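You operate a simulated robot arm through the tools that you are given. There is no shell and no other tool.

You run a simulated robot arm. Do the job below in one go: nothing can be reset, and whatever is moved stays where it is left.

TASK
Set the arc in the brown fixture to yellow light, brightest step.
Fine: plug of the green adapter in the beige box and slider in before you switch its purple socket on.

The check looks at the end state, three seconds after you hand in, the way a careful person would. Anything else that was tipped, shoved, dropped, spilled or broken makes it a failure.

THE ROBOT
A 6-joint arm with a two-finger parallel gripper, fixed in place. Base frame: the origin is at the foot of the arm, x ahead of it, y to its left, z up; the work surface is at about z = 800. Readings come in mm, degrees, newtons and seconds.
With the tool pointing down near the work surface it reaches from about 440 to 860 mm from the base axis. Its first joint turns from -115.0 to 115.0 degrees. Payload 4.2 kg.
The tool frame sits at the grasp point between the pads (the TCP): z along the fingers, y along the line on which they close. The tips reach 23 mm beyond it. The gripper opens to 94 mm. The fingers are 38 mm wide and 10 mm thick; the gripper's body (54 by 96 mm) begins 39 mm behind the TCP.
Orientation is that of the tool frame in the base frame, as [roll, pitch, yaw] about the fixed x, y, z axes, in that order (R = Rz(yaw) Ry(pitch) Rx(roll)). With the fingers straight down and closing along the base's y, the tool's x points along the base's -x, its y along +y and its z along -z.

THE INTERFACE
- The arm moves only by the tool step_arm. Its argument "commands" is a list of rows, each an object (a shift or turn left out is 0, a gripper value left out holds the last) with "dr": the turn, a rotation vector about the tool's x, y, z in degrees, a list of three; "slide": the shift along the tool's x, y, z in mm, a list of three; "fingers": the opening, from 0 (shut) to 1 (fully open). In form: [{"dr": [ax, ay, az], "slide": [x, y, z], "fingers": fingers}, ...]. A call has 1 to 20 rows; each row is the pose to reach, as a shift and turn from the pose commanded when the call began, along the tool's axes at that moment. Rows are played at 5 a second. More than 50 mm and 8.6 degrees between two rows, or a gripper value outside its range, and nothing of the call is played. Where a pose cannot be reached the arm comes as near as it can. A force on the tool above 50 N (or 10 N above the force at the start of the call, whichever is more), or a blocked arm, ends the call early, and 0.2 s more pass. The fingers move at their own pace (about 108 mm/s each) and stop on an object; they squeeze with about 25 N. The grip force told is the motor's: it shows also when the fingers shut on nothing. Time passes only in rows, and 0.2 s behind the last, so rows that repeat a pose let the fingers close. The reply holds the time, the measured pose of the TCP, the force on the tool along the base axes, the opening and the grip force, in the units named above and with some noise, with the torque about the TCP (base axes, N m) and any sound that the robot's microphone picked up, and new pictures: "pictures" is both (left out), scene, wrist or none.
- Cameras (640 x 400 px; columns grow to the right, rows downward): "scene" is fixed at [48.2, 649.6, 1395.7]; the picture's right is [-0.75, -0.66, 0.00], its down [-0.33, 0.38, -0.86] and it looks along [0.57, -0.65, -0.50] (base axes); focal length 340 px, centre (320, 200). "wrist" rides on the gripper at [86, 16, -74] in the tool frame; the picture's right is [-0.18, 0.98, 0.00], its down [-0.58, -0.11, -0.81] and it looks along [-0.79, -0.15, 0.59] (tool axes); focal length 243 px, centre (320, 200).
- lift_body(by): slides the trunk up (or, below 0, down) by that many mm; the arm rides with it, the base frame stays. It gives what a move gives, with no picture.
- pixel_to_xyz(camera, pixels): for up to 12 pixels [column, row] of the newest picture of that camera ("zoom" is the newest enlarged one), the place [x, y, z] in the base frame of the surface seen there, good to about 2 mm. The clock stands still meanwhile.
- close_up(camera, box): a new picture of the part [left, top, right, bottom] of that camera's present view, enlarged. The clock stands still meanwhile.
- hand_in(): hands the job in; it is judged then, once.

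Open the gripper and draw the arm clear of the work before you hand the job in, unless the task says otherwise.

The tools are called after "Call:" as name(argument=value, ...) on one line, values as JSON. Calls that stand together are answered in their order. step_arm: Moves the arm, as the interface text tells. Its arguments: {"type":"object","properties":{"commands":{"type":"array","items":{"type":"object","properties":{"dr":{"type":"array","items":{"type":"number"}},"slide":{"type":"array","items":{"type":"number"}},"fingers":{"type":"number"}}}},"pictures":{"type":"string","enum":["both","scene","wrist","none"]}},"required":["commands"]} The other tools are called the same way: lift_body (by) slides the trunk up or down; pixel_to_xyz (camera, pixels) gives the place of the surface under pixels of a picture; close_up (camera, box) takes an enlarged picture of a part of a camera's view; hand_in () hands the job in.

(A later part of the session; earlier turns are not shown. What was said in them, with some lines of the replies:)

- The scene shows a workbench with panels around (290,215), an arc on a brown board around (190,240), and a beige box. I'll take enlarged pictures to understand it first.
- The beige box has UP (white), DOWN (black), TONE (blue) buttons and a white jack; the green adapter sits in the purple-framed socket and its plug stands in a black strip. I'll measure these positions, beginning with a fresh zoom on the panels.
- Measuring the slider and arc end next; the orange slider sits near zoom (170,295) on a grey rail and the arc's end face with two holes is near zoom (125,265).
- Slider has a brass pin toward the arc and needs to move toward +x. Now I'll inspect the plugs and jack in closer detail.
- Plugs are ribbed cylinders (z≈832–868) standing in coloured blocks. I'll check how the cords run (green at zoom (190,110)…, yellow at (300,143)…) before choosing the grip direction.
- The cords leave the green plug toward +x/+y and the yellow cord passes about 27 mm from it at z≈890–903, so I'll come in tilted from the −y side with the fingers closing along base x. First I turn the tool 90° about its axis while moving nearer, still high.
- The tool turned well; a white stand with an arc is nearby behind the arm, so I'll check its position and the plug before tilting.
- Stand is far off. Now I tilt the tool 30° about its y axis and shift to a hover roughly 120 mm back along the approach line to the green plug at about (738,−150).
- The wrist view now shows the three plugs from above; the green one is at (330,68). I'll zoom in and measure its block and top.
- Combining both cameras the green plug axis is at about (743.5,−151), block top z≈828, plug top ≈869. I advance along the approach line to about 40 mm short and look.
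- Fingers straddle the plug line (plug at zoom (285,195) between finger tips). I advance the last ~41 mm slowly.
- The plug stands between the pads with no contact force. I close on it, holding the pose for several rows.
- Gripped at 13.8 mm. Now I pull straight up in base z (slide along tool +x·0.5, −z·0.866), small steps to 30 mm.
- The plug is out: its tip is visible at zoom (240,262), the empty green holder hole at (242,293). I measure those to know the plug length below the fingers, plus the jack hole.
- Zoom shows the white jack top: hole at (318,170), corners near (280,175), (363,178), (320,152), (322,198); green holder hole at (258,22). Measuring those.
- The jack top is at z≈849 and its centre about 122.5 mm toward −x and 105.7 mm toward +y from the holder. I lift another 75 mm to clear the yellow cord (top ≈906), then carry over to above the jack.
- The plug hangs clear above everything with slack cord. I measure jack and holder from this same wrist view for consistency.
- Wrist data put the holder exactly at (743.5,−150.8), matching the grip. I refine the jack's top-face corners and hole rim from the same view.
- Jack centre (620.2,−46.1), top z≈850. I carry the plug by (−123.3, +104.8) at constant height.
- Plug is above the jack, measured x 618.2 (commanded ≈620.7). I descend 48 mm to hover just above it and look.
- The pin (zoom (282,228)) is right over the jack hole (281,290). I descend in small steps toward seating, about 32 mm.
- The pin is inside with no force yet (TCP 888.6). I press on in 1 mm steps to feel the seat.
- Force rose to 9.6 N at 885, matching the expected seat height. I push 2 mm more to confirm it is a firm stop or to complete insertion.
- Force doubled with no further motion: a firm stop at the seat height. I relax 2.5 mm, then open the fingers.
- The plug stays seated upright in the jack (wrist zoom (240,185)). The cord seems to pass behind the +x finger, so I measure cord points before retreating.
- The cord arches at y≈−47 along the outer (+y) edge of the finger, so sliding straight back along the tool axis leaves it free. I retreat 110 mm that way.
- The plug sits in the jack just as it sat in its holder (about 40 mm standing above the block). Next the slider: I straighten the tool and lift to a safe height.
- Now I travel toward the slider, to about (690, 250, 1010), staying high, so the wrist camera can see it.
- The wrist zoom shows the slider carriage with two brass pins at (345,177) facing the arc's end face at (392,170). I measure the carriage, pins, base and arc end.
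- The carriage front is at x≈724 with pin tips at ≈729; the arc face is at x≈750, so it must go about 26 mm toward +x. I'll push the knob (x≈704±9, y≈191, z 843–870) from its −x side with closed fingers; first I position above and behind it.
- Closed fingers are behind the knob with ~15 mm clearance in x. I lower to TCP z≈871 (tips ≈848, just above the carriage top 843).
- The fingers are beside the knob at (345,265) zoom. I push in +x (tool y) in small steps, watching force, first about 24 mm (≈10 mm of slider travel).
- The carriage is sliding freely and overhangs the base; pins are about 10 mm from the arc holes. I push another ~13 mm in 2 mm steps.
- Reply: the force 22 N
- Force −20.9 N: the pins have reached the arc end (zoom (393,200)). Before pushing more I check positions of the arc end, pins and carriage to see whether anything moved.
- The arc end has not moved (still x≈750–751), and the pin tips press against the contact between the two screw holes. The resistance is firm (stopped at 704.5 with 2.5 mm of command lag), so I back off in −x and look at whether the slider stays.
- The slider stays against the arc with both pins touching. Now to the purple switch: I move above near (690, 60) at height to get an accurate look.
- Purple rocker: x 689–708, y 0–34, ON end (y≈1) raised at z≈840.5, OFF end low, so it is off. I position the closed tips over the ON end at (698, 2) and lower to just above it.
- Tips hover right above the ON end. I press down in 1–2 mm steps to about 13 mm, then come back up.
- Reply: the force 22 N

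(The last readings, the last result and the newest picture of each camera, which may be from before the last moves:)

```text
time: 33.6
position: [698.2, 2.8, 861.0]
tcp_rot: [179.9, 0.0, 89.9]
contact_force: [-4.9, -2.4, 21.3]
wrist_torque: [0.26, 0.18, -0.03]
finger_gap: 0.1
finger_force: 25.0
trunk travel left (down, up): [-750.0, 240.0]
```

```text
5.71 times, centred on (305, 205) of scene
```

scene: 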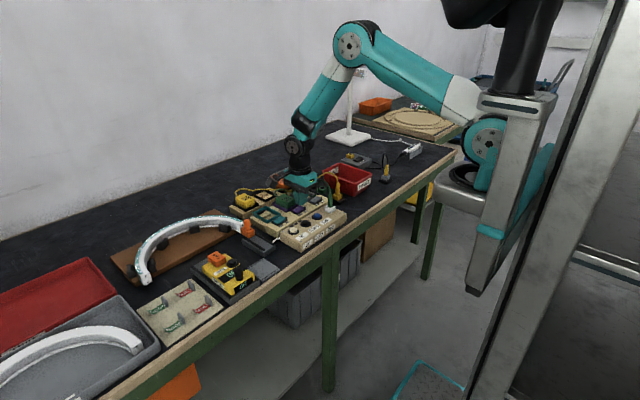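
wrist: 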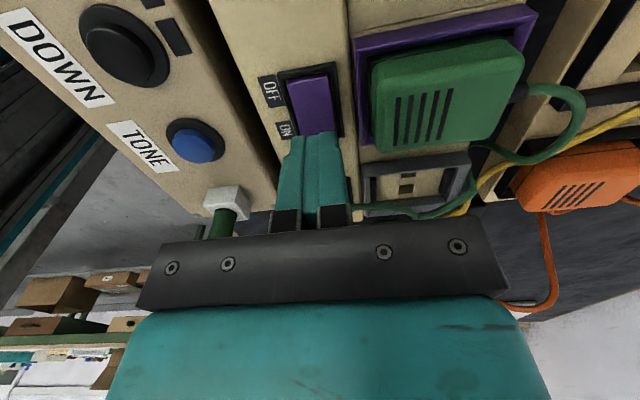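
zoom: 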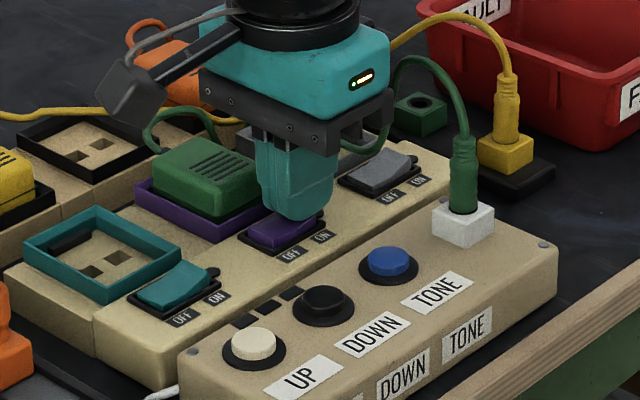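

Force 21 N at tip z≈838 with no sound reported. I lift off and look at the rocker and the arc.

Call:
step_arm(commands=[{"slide": [0, 0, -10]}, {"slide": [20, 0, -40]}, {"slide": [40, 0, -60]}, {"slide": [40, 0, -60]}])

Call:
close_up(camera="scene", box=[260, 170, 350, 240])

Call:
close_up(camera="wrist", box=[220, 0, 460, 180])

Call:
close_up(camera="scene", box=[100, 190, 280, 310])

```text
time: 34.6
position: [697.5, 42.5, 919.6]
tcp_rot: [-180.0, 0.1, 90.0]
contact_force: [-0.9, 1.0, -1.0]
wrist_torque: [-0.02, 0.01, 0.0]
finger_gap: 0.0
finger_force: 24.5
trunk travel left (down, up): [-750.0, 240.0]
heard: click
```

scene: 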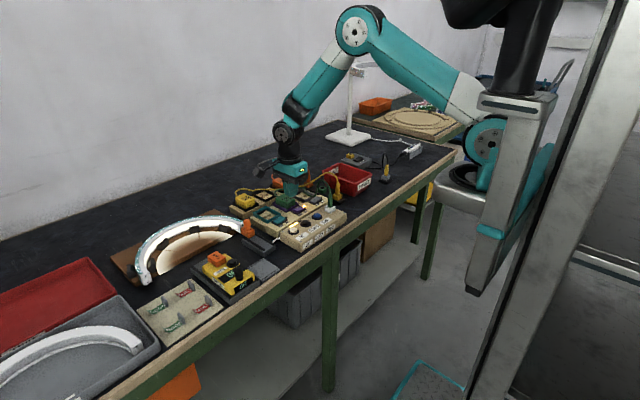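
wrist: 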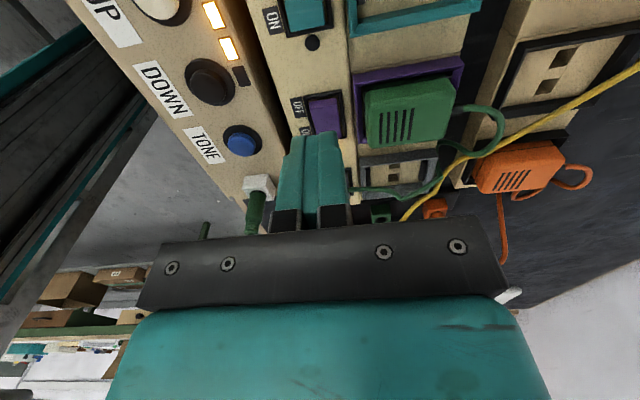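

```text
5.71 times, centred on (305, 205) of scene
```

zoom: 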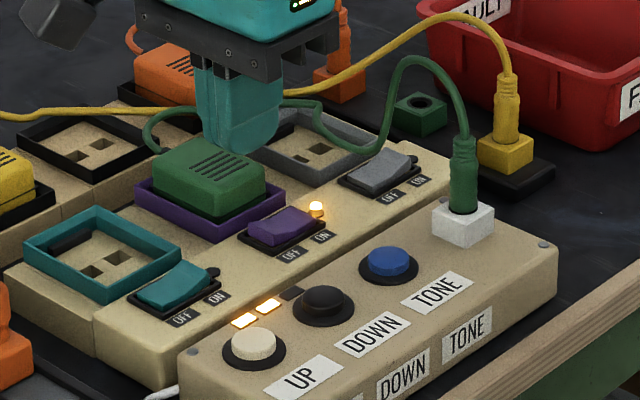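

```text
2.22 times, centred on (340, 90) of wrist
```

zoom: 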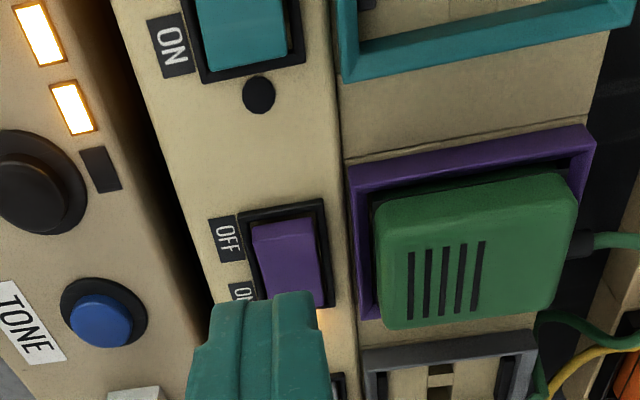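

```text
3.33 times, centred on (190, 250) of scene
```

zoom: 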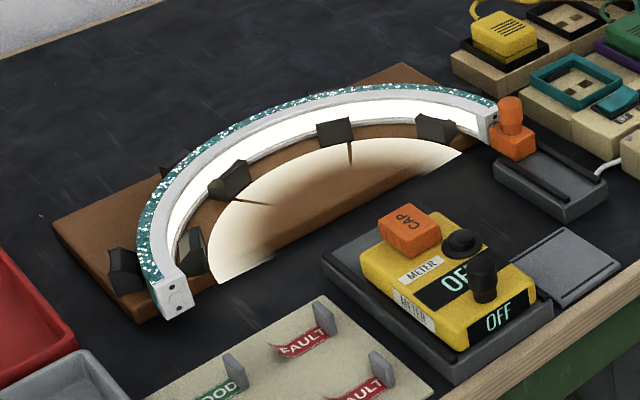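

A click was heard: the purple socket's lamp is lit, the arc shines warm white and two of three level bars are lit. Next the TONE button (blue, about (625, 9, 843)); I move above it.

Call:
step_arm(commands=[{"slide": [0, -36, 0]}, {"slide": [0, -72.5, 0]}, {"slide": [-10, -72.5, 5]}, {"slide": [-10, -72.5, 5]}])

Call:
close_up(camera="wrist", box=[200, 0, 480, 200])

```text
time: 35.6
position: [626.5, 31.3, 914.3]
tcp_rot: [180.0, 0.0, 90.0]
contact_force: [-0.3, 0.1, -0.4]
wrist_torque: [-0.04, -0.01, -0.03]
finger_gap: 0.0
finger_force: 25.3
trunk travel left (down, up): [-750.0, 240.0]
```

scene: 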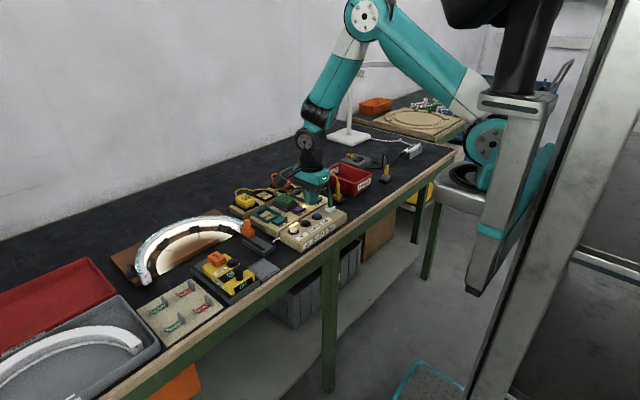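
wrist: 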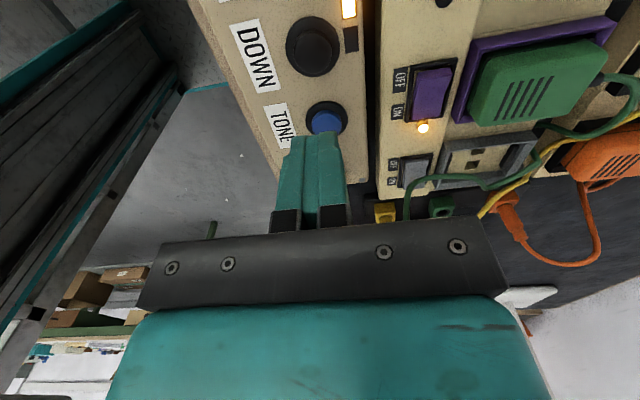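

```text
2.00 times, centred on (340, 100) of wrist
```

zoom: 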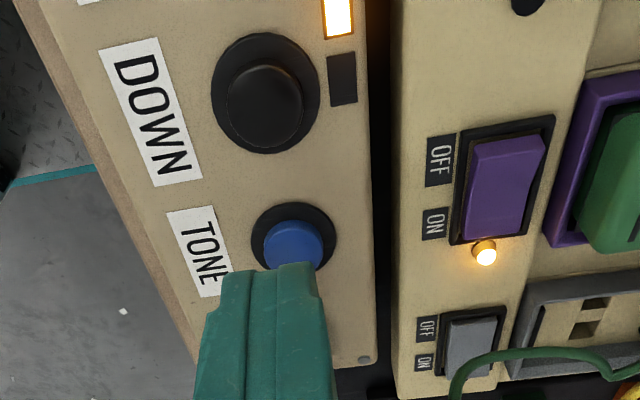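

Call:
pixel_to_xyz(camera="zoom", pixels=[[266, 245], [320, 245], [293, 222], [293, 245], [293, 262], [262, 80], [232, 90], [302, 95], [270, 70], [268, 140]])

```text
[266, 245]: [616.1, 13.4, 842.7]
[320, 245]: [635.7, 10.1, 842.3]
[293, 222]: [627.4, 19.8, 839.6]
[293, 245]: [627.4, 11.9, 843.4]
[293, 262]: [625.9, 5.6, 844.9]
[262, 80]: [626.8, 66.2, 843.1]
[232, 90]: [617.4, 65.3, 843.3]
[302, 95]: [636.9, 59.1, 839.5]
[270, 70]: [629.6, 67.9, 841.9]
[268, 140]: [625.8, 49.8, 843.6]
```

TONE button centre ≈ (626, 9), top z≈844. I move over it and down to about 5 mm above.

Call:
step_arm(commands=[{"slide": [-11, 0, 10]}, {"slide": [-22, 0, 20]}, {"slide": [-22, 0, 40]}, {"slide": [-22, 0, 40]}])

Call:
close_up(camera="scene", box=[260, 170, 350, 240])

```text
time: 36.6
position: [625.0, 10.3, 873.7]
tcp_rot: [-180.0, -0.1, 90.0]
contact_force: [-0.1, 0.9, 1.0]
wrist_torque: [0.01, -0.01, 0.05]
finger_gap: 0.2
finger_force: 25.2
trunk travel left (down, up): [-750.0, 240.0]
```

scene: 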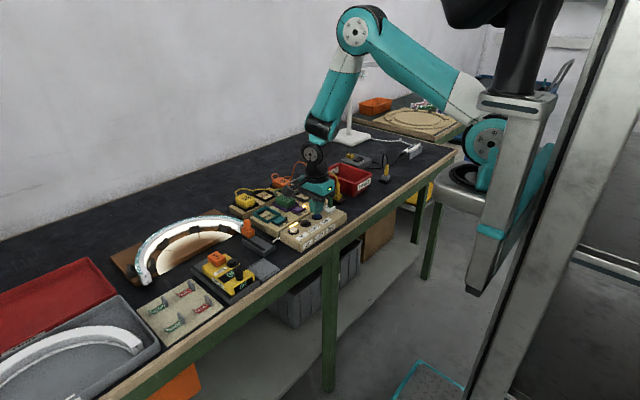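
wrist: 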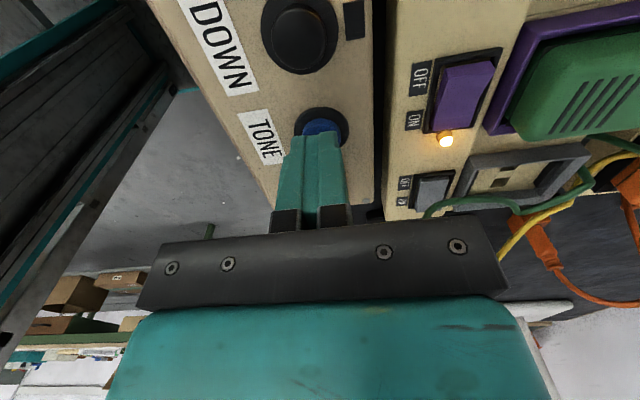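

```text
5.71 times, centred on (305, 205) of scene
```

zoom: 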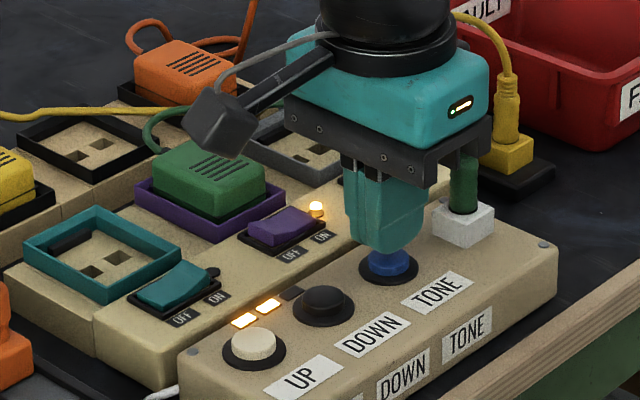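

The tips are centred above the blue button. I press ~3 mm past contact and release, one press.

Call:
step_arm(commands=[{"slide": [0, 0, 4]}, {"slide": [0, 0, 7]}, {"slide": [0, 0, 9]}, {"slide": [0, 0, 10.5]}, {"slide": [0, 0, 6]}, {"slide": [0, 0, 0]}])

Call:
close_up(camera="scene", box=[100, 170, 350, 310])

```text
time: 38.0
position: [625.6, 11.0, 873.5]
tcp_rot: [179.9, -0.1, 90.0]
contact_force: [-0.8, 0.2, -0.1]
wrist_torque: [-0.01, 0.0, -0.02]
finger_gap: 0.1
finger_force: 24.5
trunk travel left (down, up): [-750.0, 240.0]
```

scene: 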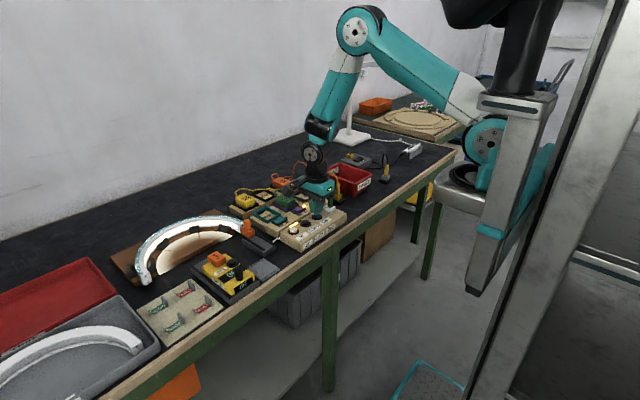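
wrist: 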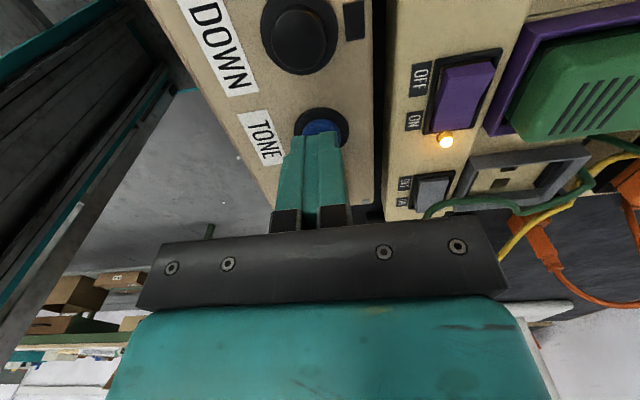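

```text
2.56 times, centred on (225, 240) of scene
```

zoom: 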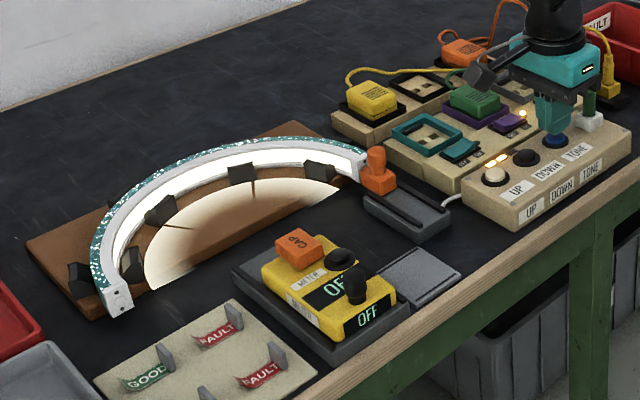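

No click and no colour change yet, so the press was too shallow. I press deeper in steps and hold, reading force.

Call:
step_arm(commands=[{"slide": [0, 0, 6]}, {"slide": [0, 0, 9]}, {"slide": [0, 0, 11]}, {"slide": [0, 0, 12]}, {"slide": [0, 0, 12]}], pictures="none")

```text
time: 39.2
position: [625.5, 9.2, 863.2]
tcp_rot: [179.9, -0.1, 90.1]
contact_force: [0.2, -0.8, 1.6]
wrist_torque: [0.03, -0.02, 0.02]
finger_gap: 0.0
finger_force: 25.7
trunk travel left (down, up): [-750.0, 240.0]
heard: click
```

A click was heard with 1.6 N only. I check the arc's colour before releasing.

Call:
close_up(camera="scene", box=[100, 190, 350, 310])

Call:
step_arm(commands=[{"slide": [0, 0, -4]}, {"slide": [0, 0, -10]}, {"slide": [0, 0, -10]}])

Call:
close_up(camera="scene", box=[100, 190, 350, 310])

```text
2.56 times, centred on (225, 250) of scene
```

zoom: 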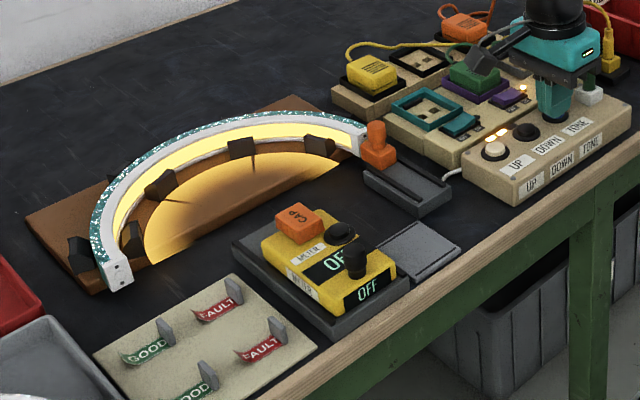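

```text
time: 40.0
position: [625.1, 10.4, 873.2]
tcp_rot: [-180.0, 0.0, 90.1]
contact_force: [-0.2, -0.2, -1.2]
wrist_torque: [0.01, 0.0, -0.04]
finger_gap: 0.2
finger_force: 24.9
trunk travel left (down, up): [-750.0, 240.0]
```

scene: 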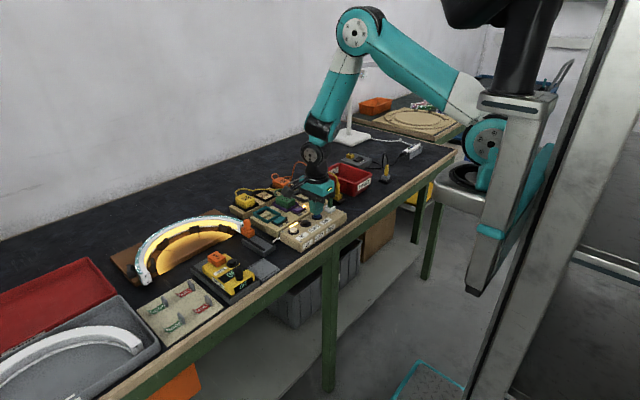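
wrist: 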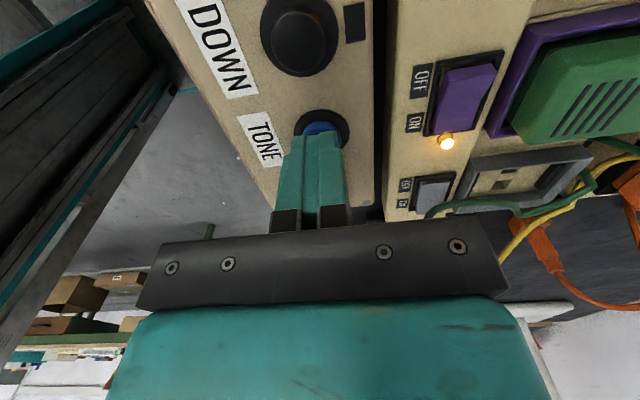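

```text
2.56 times, centred on (225, 250) of scene
```

zoom: 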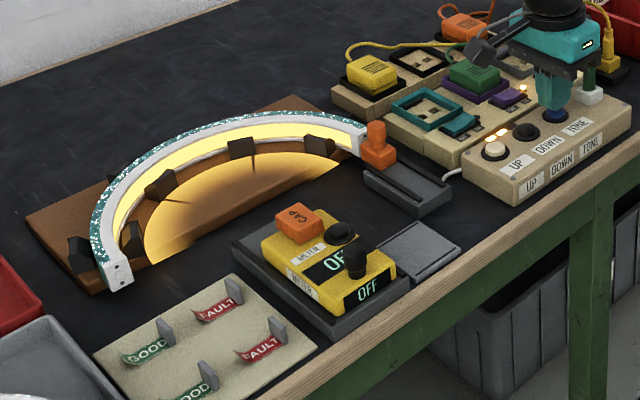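

The arc is now yellow. Next UP (white button, expected near (626,108)); I rise 30 mm and move along +y to just before it and check.

Call:
step_arm(commands=[{"slide": [0, 0, -30]}, {"slide": [40, 0, -40]}, {"slide": [80, 0, -40]}, {"slide": [118, 0, -40]}, {"slide": [118, 0, -40]}])

Call:
close_up(camera="wrist", box=[200, 0, 480, 200])

```text
time: 41.2
position: [623.9, 129.3, 912.6]
tcp_rot: [-180.0, 0.1, 90.0]
contact_force: [0.4, 0.8, 0.6]
wrist_torque: [0.0, 0.0, 0.0]
finger_gap: 0.0
finger_force: 25.0
trunk travel left (down, up): [-750.0, 240.0]
```

scene: 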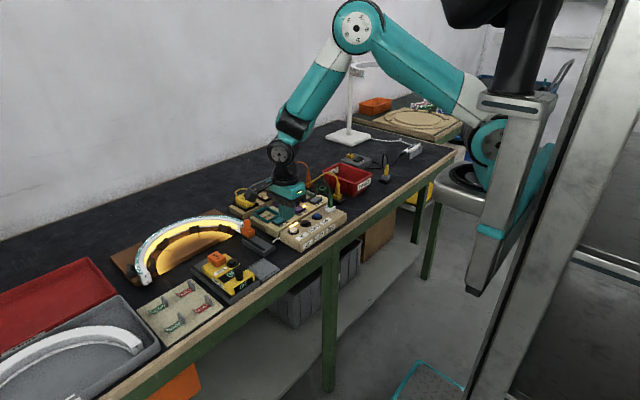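
wrist: 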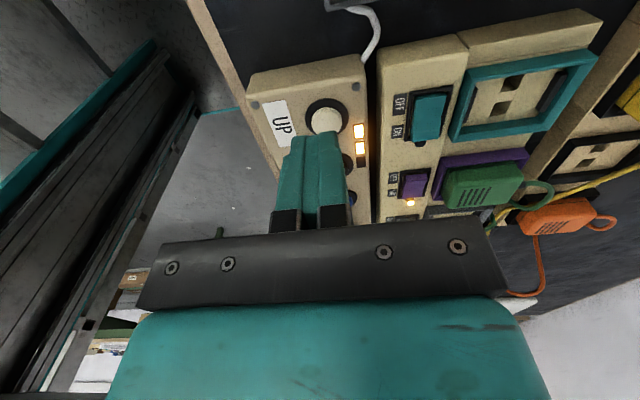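

```text
2.00 times, centred on (340, 100) of wrist
```

zoom: 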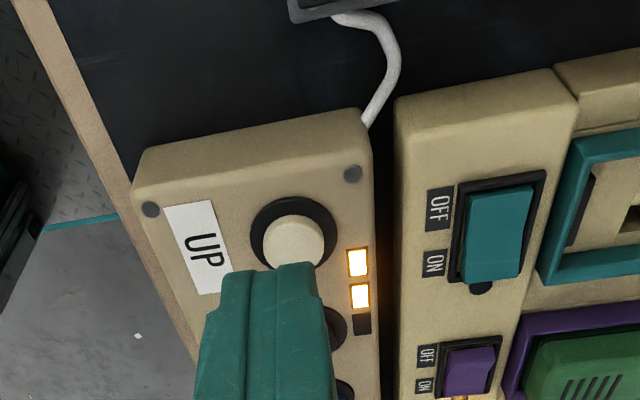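

Call:
pixel_to_xyz(camera="zoom", pixels=[[266, 245], [322, 242], [293, 218], [293, 243], [293, 260], [275, 225]])

```text
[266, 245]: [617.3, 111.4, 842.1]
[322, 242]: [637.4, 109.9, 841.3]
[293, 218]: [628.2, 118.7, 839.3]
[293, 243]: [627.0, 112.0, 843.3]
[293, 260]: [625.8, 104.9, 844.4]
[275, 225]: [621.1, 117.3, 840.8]
```

UP button centre ≈ (627,108.5), same height. I move over it and down to the same hover height.

Call:
step_arm(commands=[{"slide": [-10, 1, 10]}, {"slide": [-20.5, 1.5, 20]}, {"slide": [-20.5, 1.5, 40]}, {"slide": [-20.5, 1.5, 40]}], pictures="none")

Call:
close_up(camera="scene", box=[260, 170, 350, 240])

```text
time: 42.2
position: [626.6, 107.5, 872.3]
tcp_rot: [180.0, 0.0, 90.0]
contact_force: [0.3, 0.4, 0.4]
wrist_torque: [0.02, 0.0, -0.02]
finger_gap: 0.2
finger_force: 25.1
trunk travel left (down, up): [-750.0, 240.0]
```

```text
5.71 times, centred on (305, 205) of scene
```

zoom: 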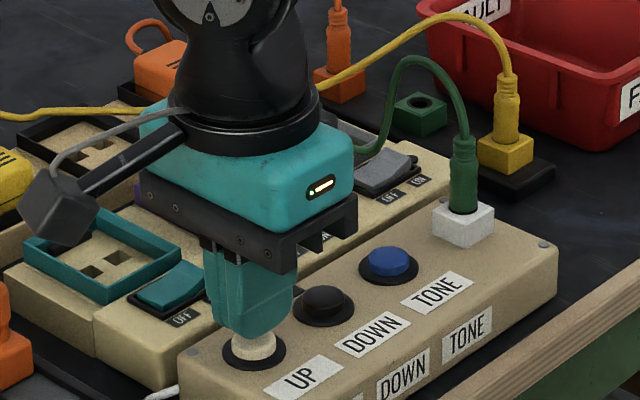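

Tips are centred above the white UP button. I press once to the depth that clicked before (12 mm) and release.

Call:
step_arm(commands=[{"slide": [0, 0, 6]}, {"slide": [0, 0, 9]}, {"slide": [0, 0, 11]}, {"slide": [0, 0, 12]}, {"slide": [0, 0, 12]}], pictures="none")

Call:
step_arm(commands=[{"slide": [0, 0, -6]}, {"slide": [0, 0, -12]}, {"slide": [20, 0, -50]}, {"slide": [20, 0, -50]}])

Call:
close_up(camera="scene", box=[100, 170, 350, 310])

Call:
close_up(camera="wrist", box=[200, 0, 480, 200])

```text
time: 43.4
position: [627.0, 106.8, 860.9]
tcp_rot: [179.9, 0.0, 90.0]
contact_force: [-1.7, -2.6, 8.5]
wrist_torque: [-0.01, 0.05, -0.01]
finger_gap: 0.1
finger_force: 25.2
trunk travel left (down, up): [-750.0, 240.0]
heard: click
```

```text
time: 44.4
position: [627.3, 127.3, 910.3]
tcp_rot: [179.9, 0.0, 90.0]
contact_force: [-0.3, 1.1, 0.5]
wrist_torque: [-0.01, -0.01, -0.05]
finger_gap: 0.0
finger_force: 24.8
trunk travel left (down, up): [-750.0, 240.0]
```

scene: 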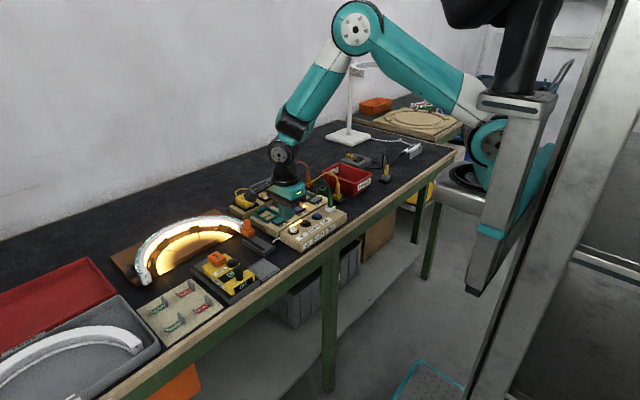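
wrist: 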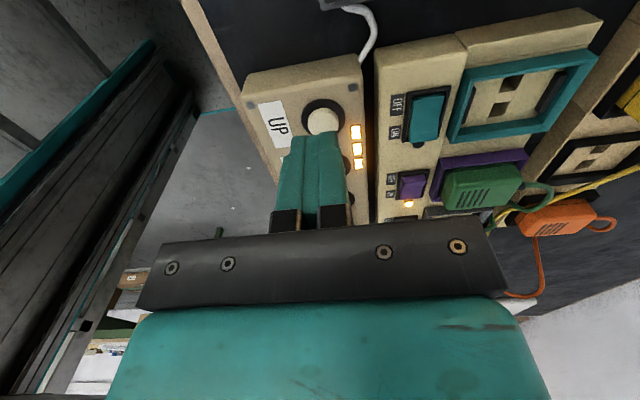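

```text
2.56 times, centred on (225, 240) of scene
```

zoom: 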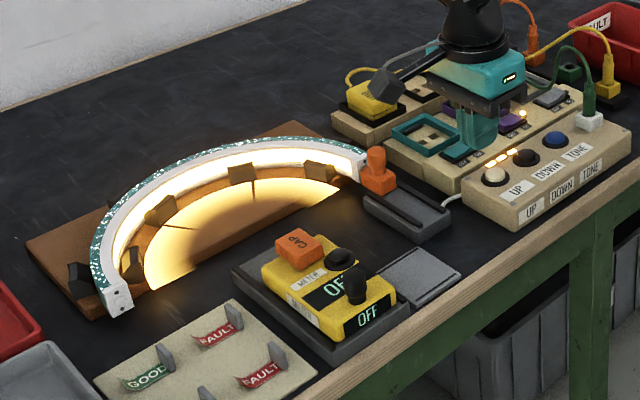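

```text
2.00 times, centred on (340, 100) of wrist
```

zoom: 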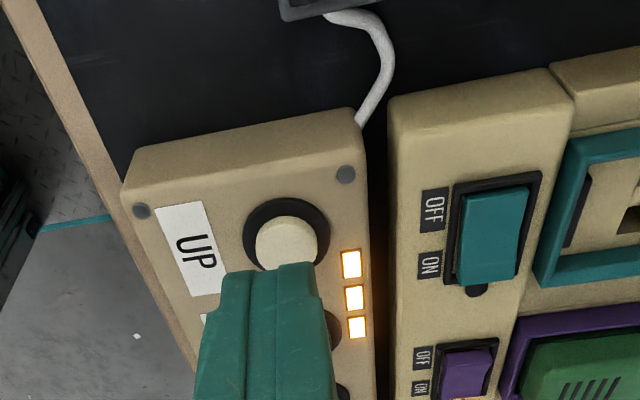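

All three level bars are lit and the arc is brighter. I zoom on the arc to verify the colour and that the fixture and slider are undisturbed.

Call:
close_up(camera="scene", box=[110, 200, 270, 300])

Call:
close_up(camera="scene", box=[260, 150, 370, 240])

```text
4.00 times, centred on (190, 250) of scene
```

zoom: 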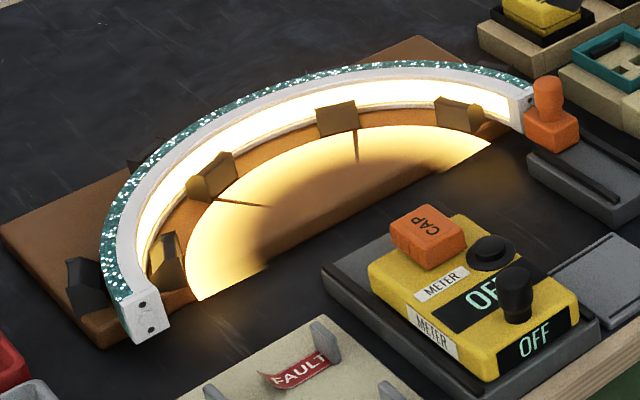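

```text
4.44 times, centred on (315, 195) of scene
```

zoom: 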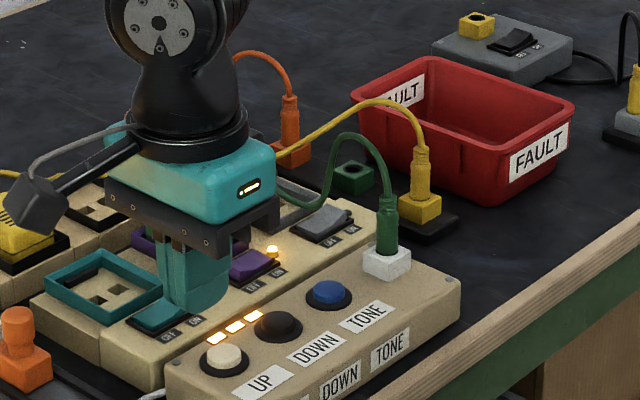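

The light is yellow at full level, and plug, slider and switch look right. I raise the arm clear and open the gripper.

Call:
step_arm(commands=[{"slide": [0, 0, -40]}, {"slide": [0, 0, -80]}, {"slide": [0, 0, -120]}, {"slide": [-30, -20, -160]}, {"slide": [-70, -40, -170], "fingers": 0.5}, {"slide": [-110, -60, -170], "fingers": 1.0}, {"slide": [-110, -60, -170], "fingers": 1.0}, {"slide": [-110, -60, -170], "fingers": 1.0}])

Call:
close_up(camera="scene", box=[100, 150, 370, 310])

Call:
close_up(camera="scene", box=[220, 190, 320, 260])

```text
refused: row 4 steps farther than a row can; nothing moved
```

```text
2.37 times, centred on (235, 230) of scene
```

zoom: 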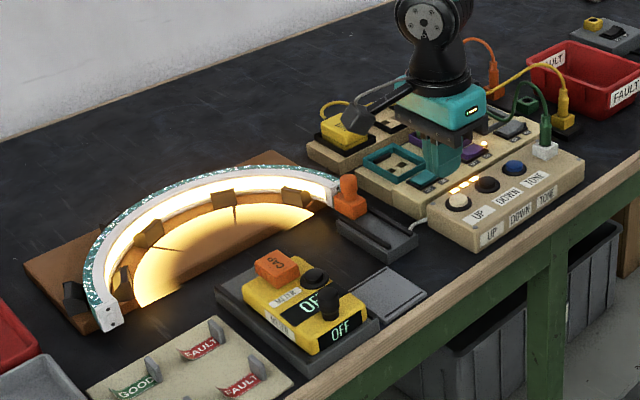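

```text
5.71 times, centred on (270, 225) of scene
```

zoom: 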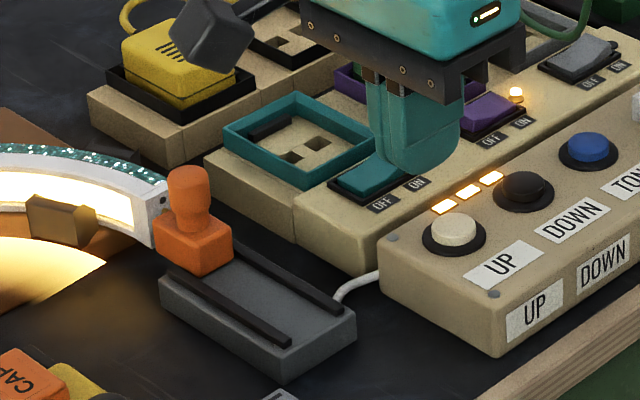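

The move was refused because one row was too long (nothing moved). I repeat with smaller rows: straight up, then sideways, opening the gripper high above.

Call:
step_arm(commands=[{"slide": [0, 0, -35]}, {"slide": [0, 0, -70]}, {"slide": [0, 0, -105]}, {"slide": [0, 0, -140]}, {"slide": [-20, -15, -165]}, {"slide": [-50, -30, -170], "fingers": 0.5}, {"slide": [-80, -45, -170], "fingers": 1.0}, {"slide": [-110, -60, -170], "fingers": 1.0}, {"slide": [-110, -60, -170], "fingers": 1.0}, {"slide": [-110, -60, -170], "fingers": 1.0}])

Call:
close_up(camera="scene", box=[100, 150, 370, 310])

Call:
close_up(camera="scene", box=[220, 160, 360, 260])

```text
time: 46.6
position: [566.1, 17.7, 1079.2]
tcp_rot: [180.0, -0.1, 90.1]
contact_force: [0.2, -1.1, -0.2]
wrist_torque: [-0.02, 0.03, 0.03]
finger_gap: 94.0
finger_force: 0.0
trunk travel left (down, up): [-750.0, 240.0]
```

scene: 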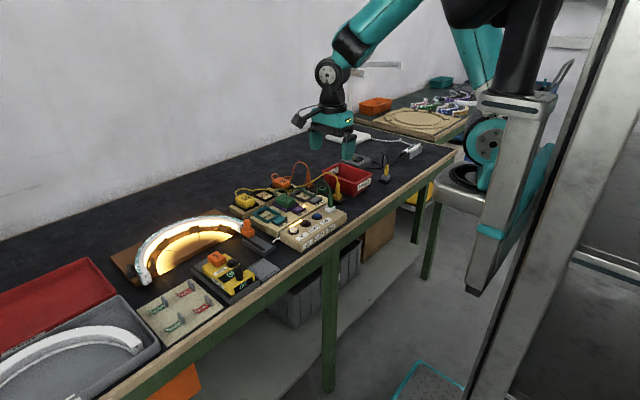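
wrist: 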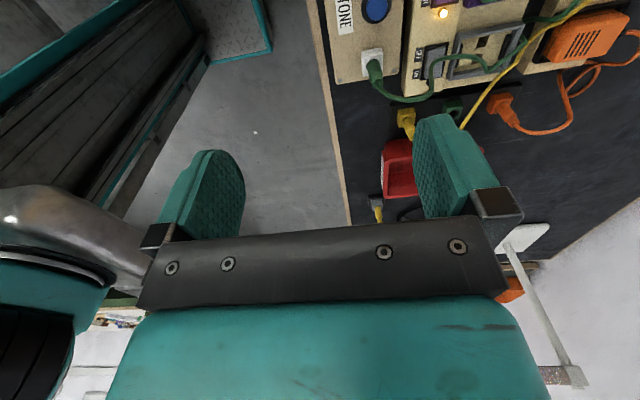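

```text
2.37 times, centred on (235, 230) of scene
```

zoom: 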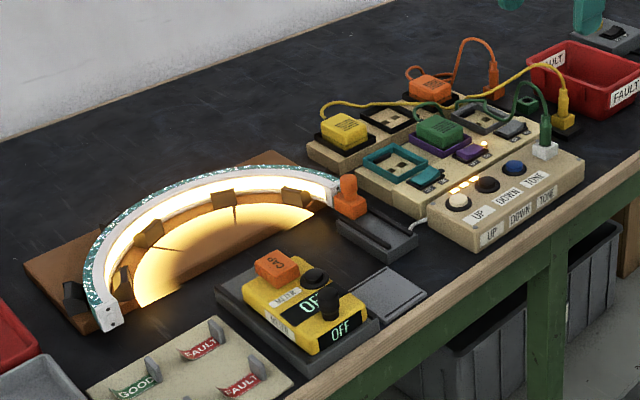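

```text
4.00 times, centred on (290, 210) of scene
```

zoom: 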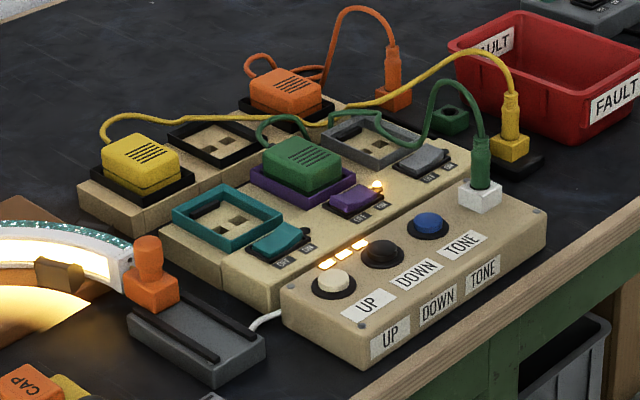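

The arm is clear and the gripper open. The green plug is in the jack, the slider touches the arc, the purple lamp is on, three bars are lit and the arc shines yellow, with everything else where it was. I hand in.

Call:
hand_in()

```text
The job is handed in.
```

The arc in the brown fixture is lit yellow at its brightest step, with all three level bars lit, and I've handed the job in.

- **Order:** I put the green adapter's plug in the beige box's jack first, then slid the orange slider in until it stopped firmly with its pins against the arc's end. Only then did I switch the purple socket on. It clicked and its lamp lit.
- **Colour:** The arc came on white at two of three bars. One TONE press that registered turned it yellow. My first press there was too shallow to do anything.
- **Brightness:** One UP press took it to three bars.

In the last pictures nothing else on the bench looks moved, and the arm is raised clear with the gripper open. I did not cycle through the remaining tones to check for another shade of yellow.
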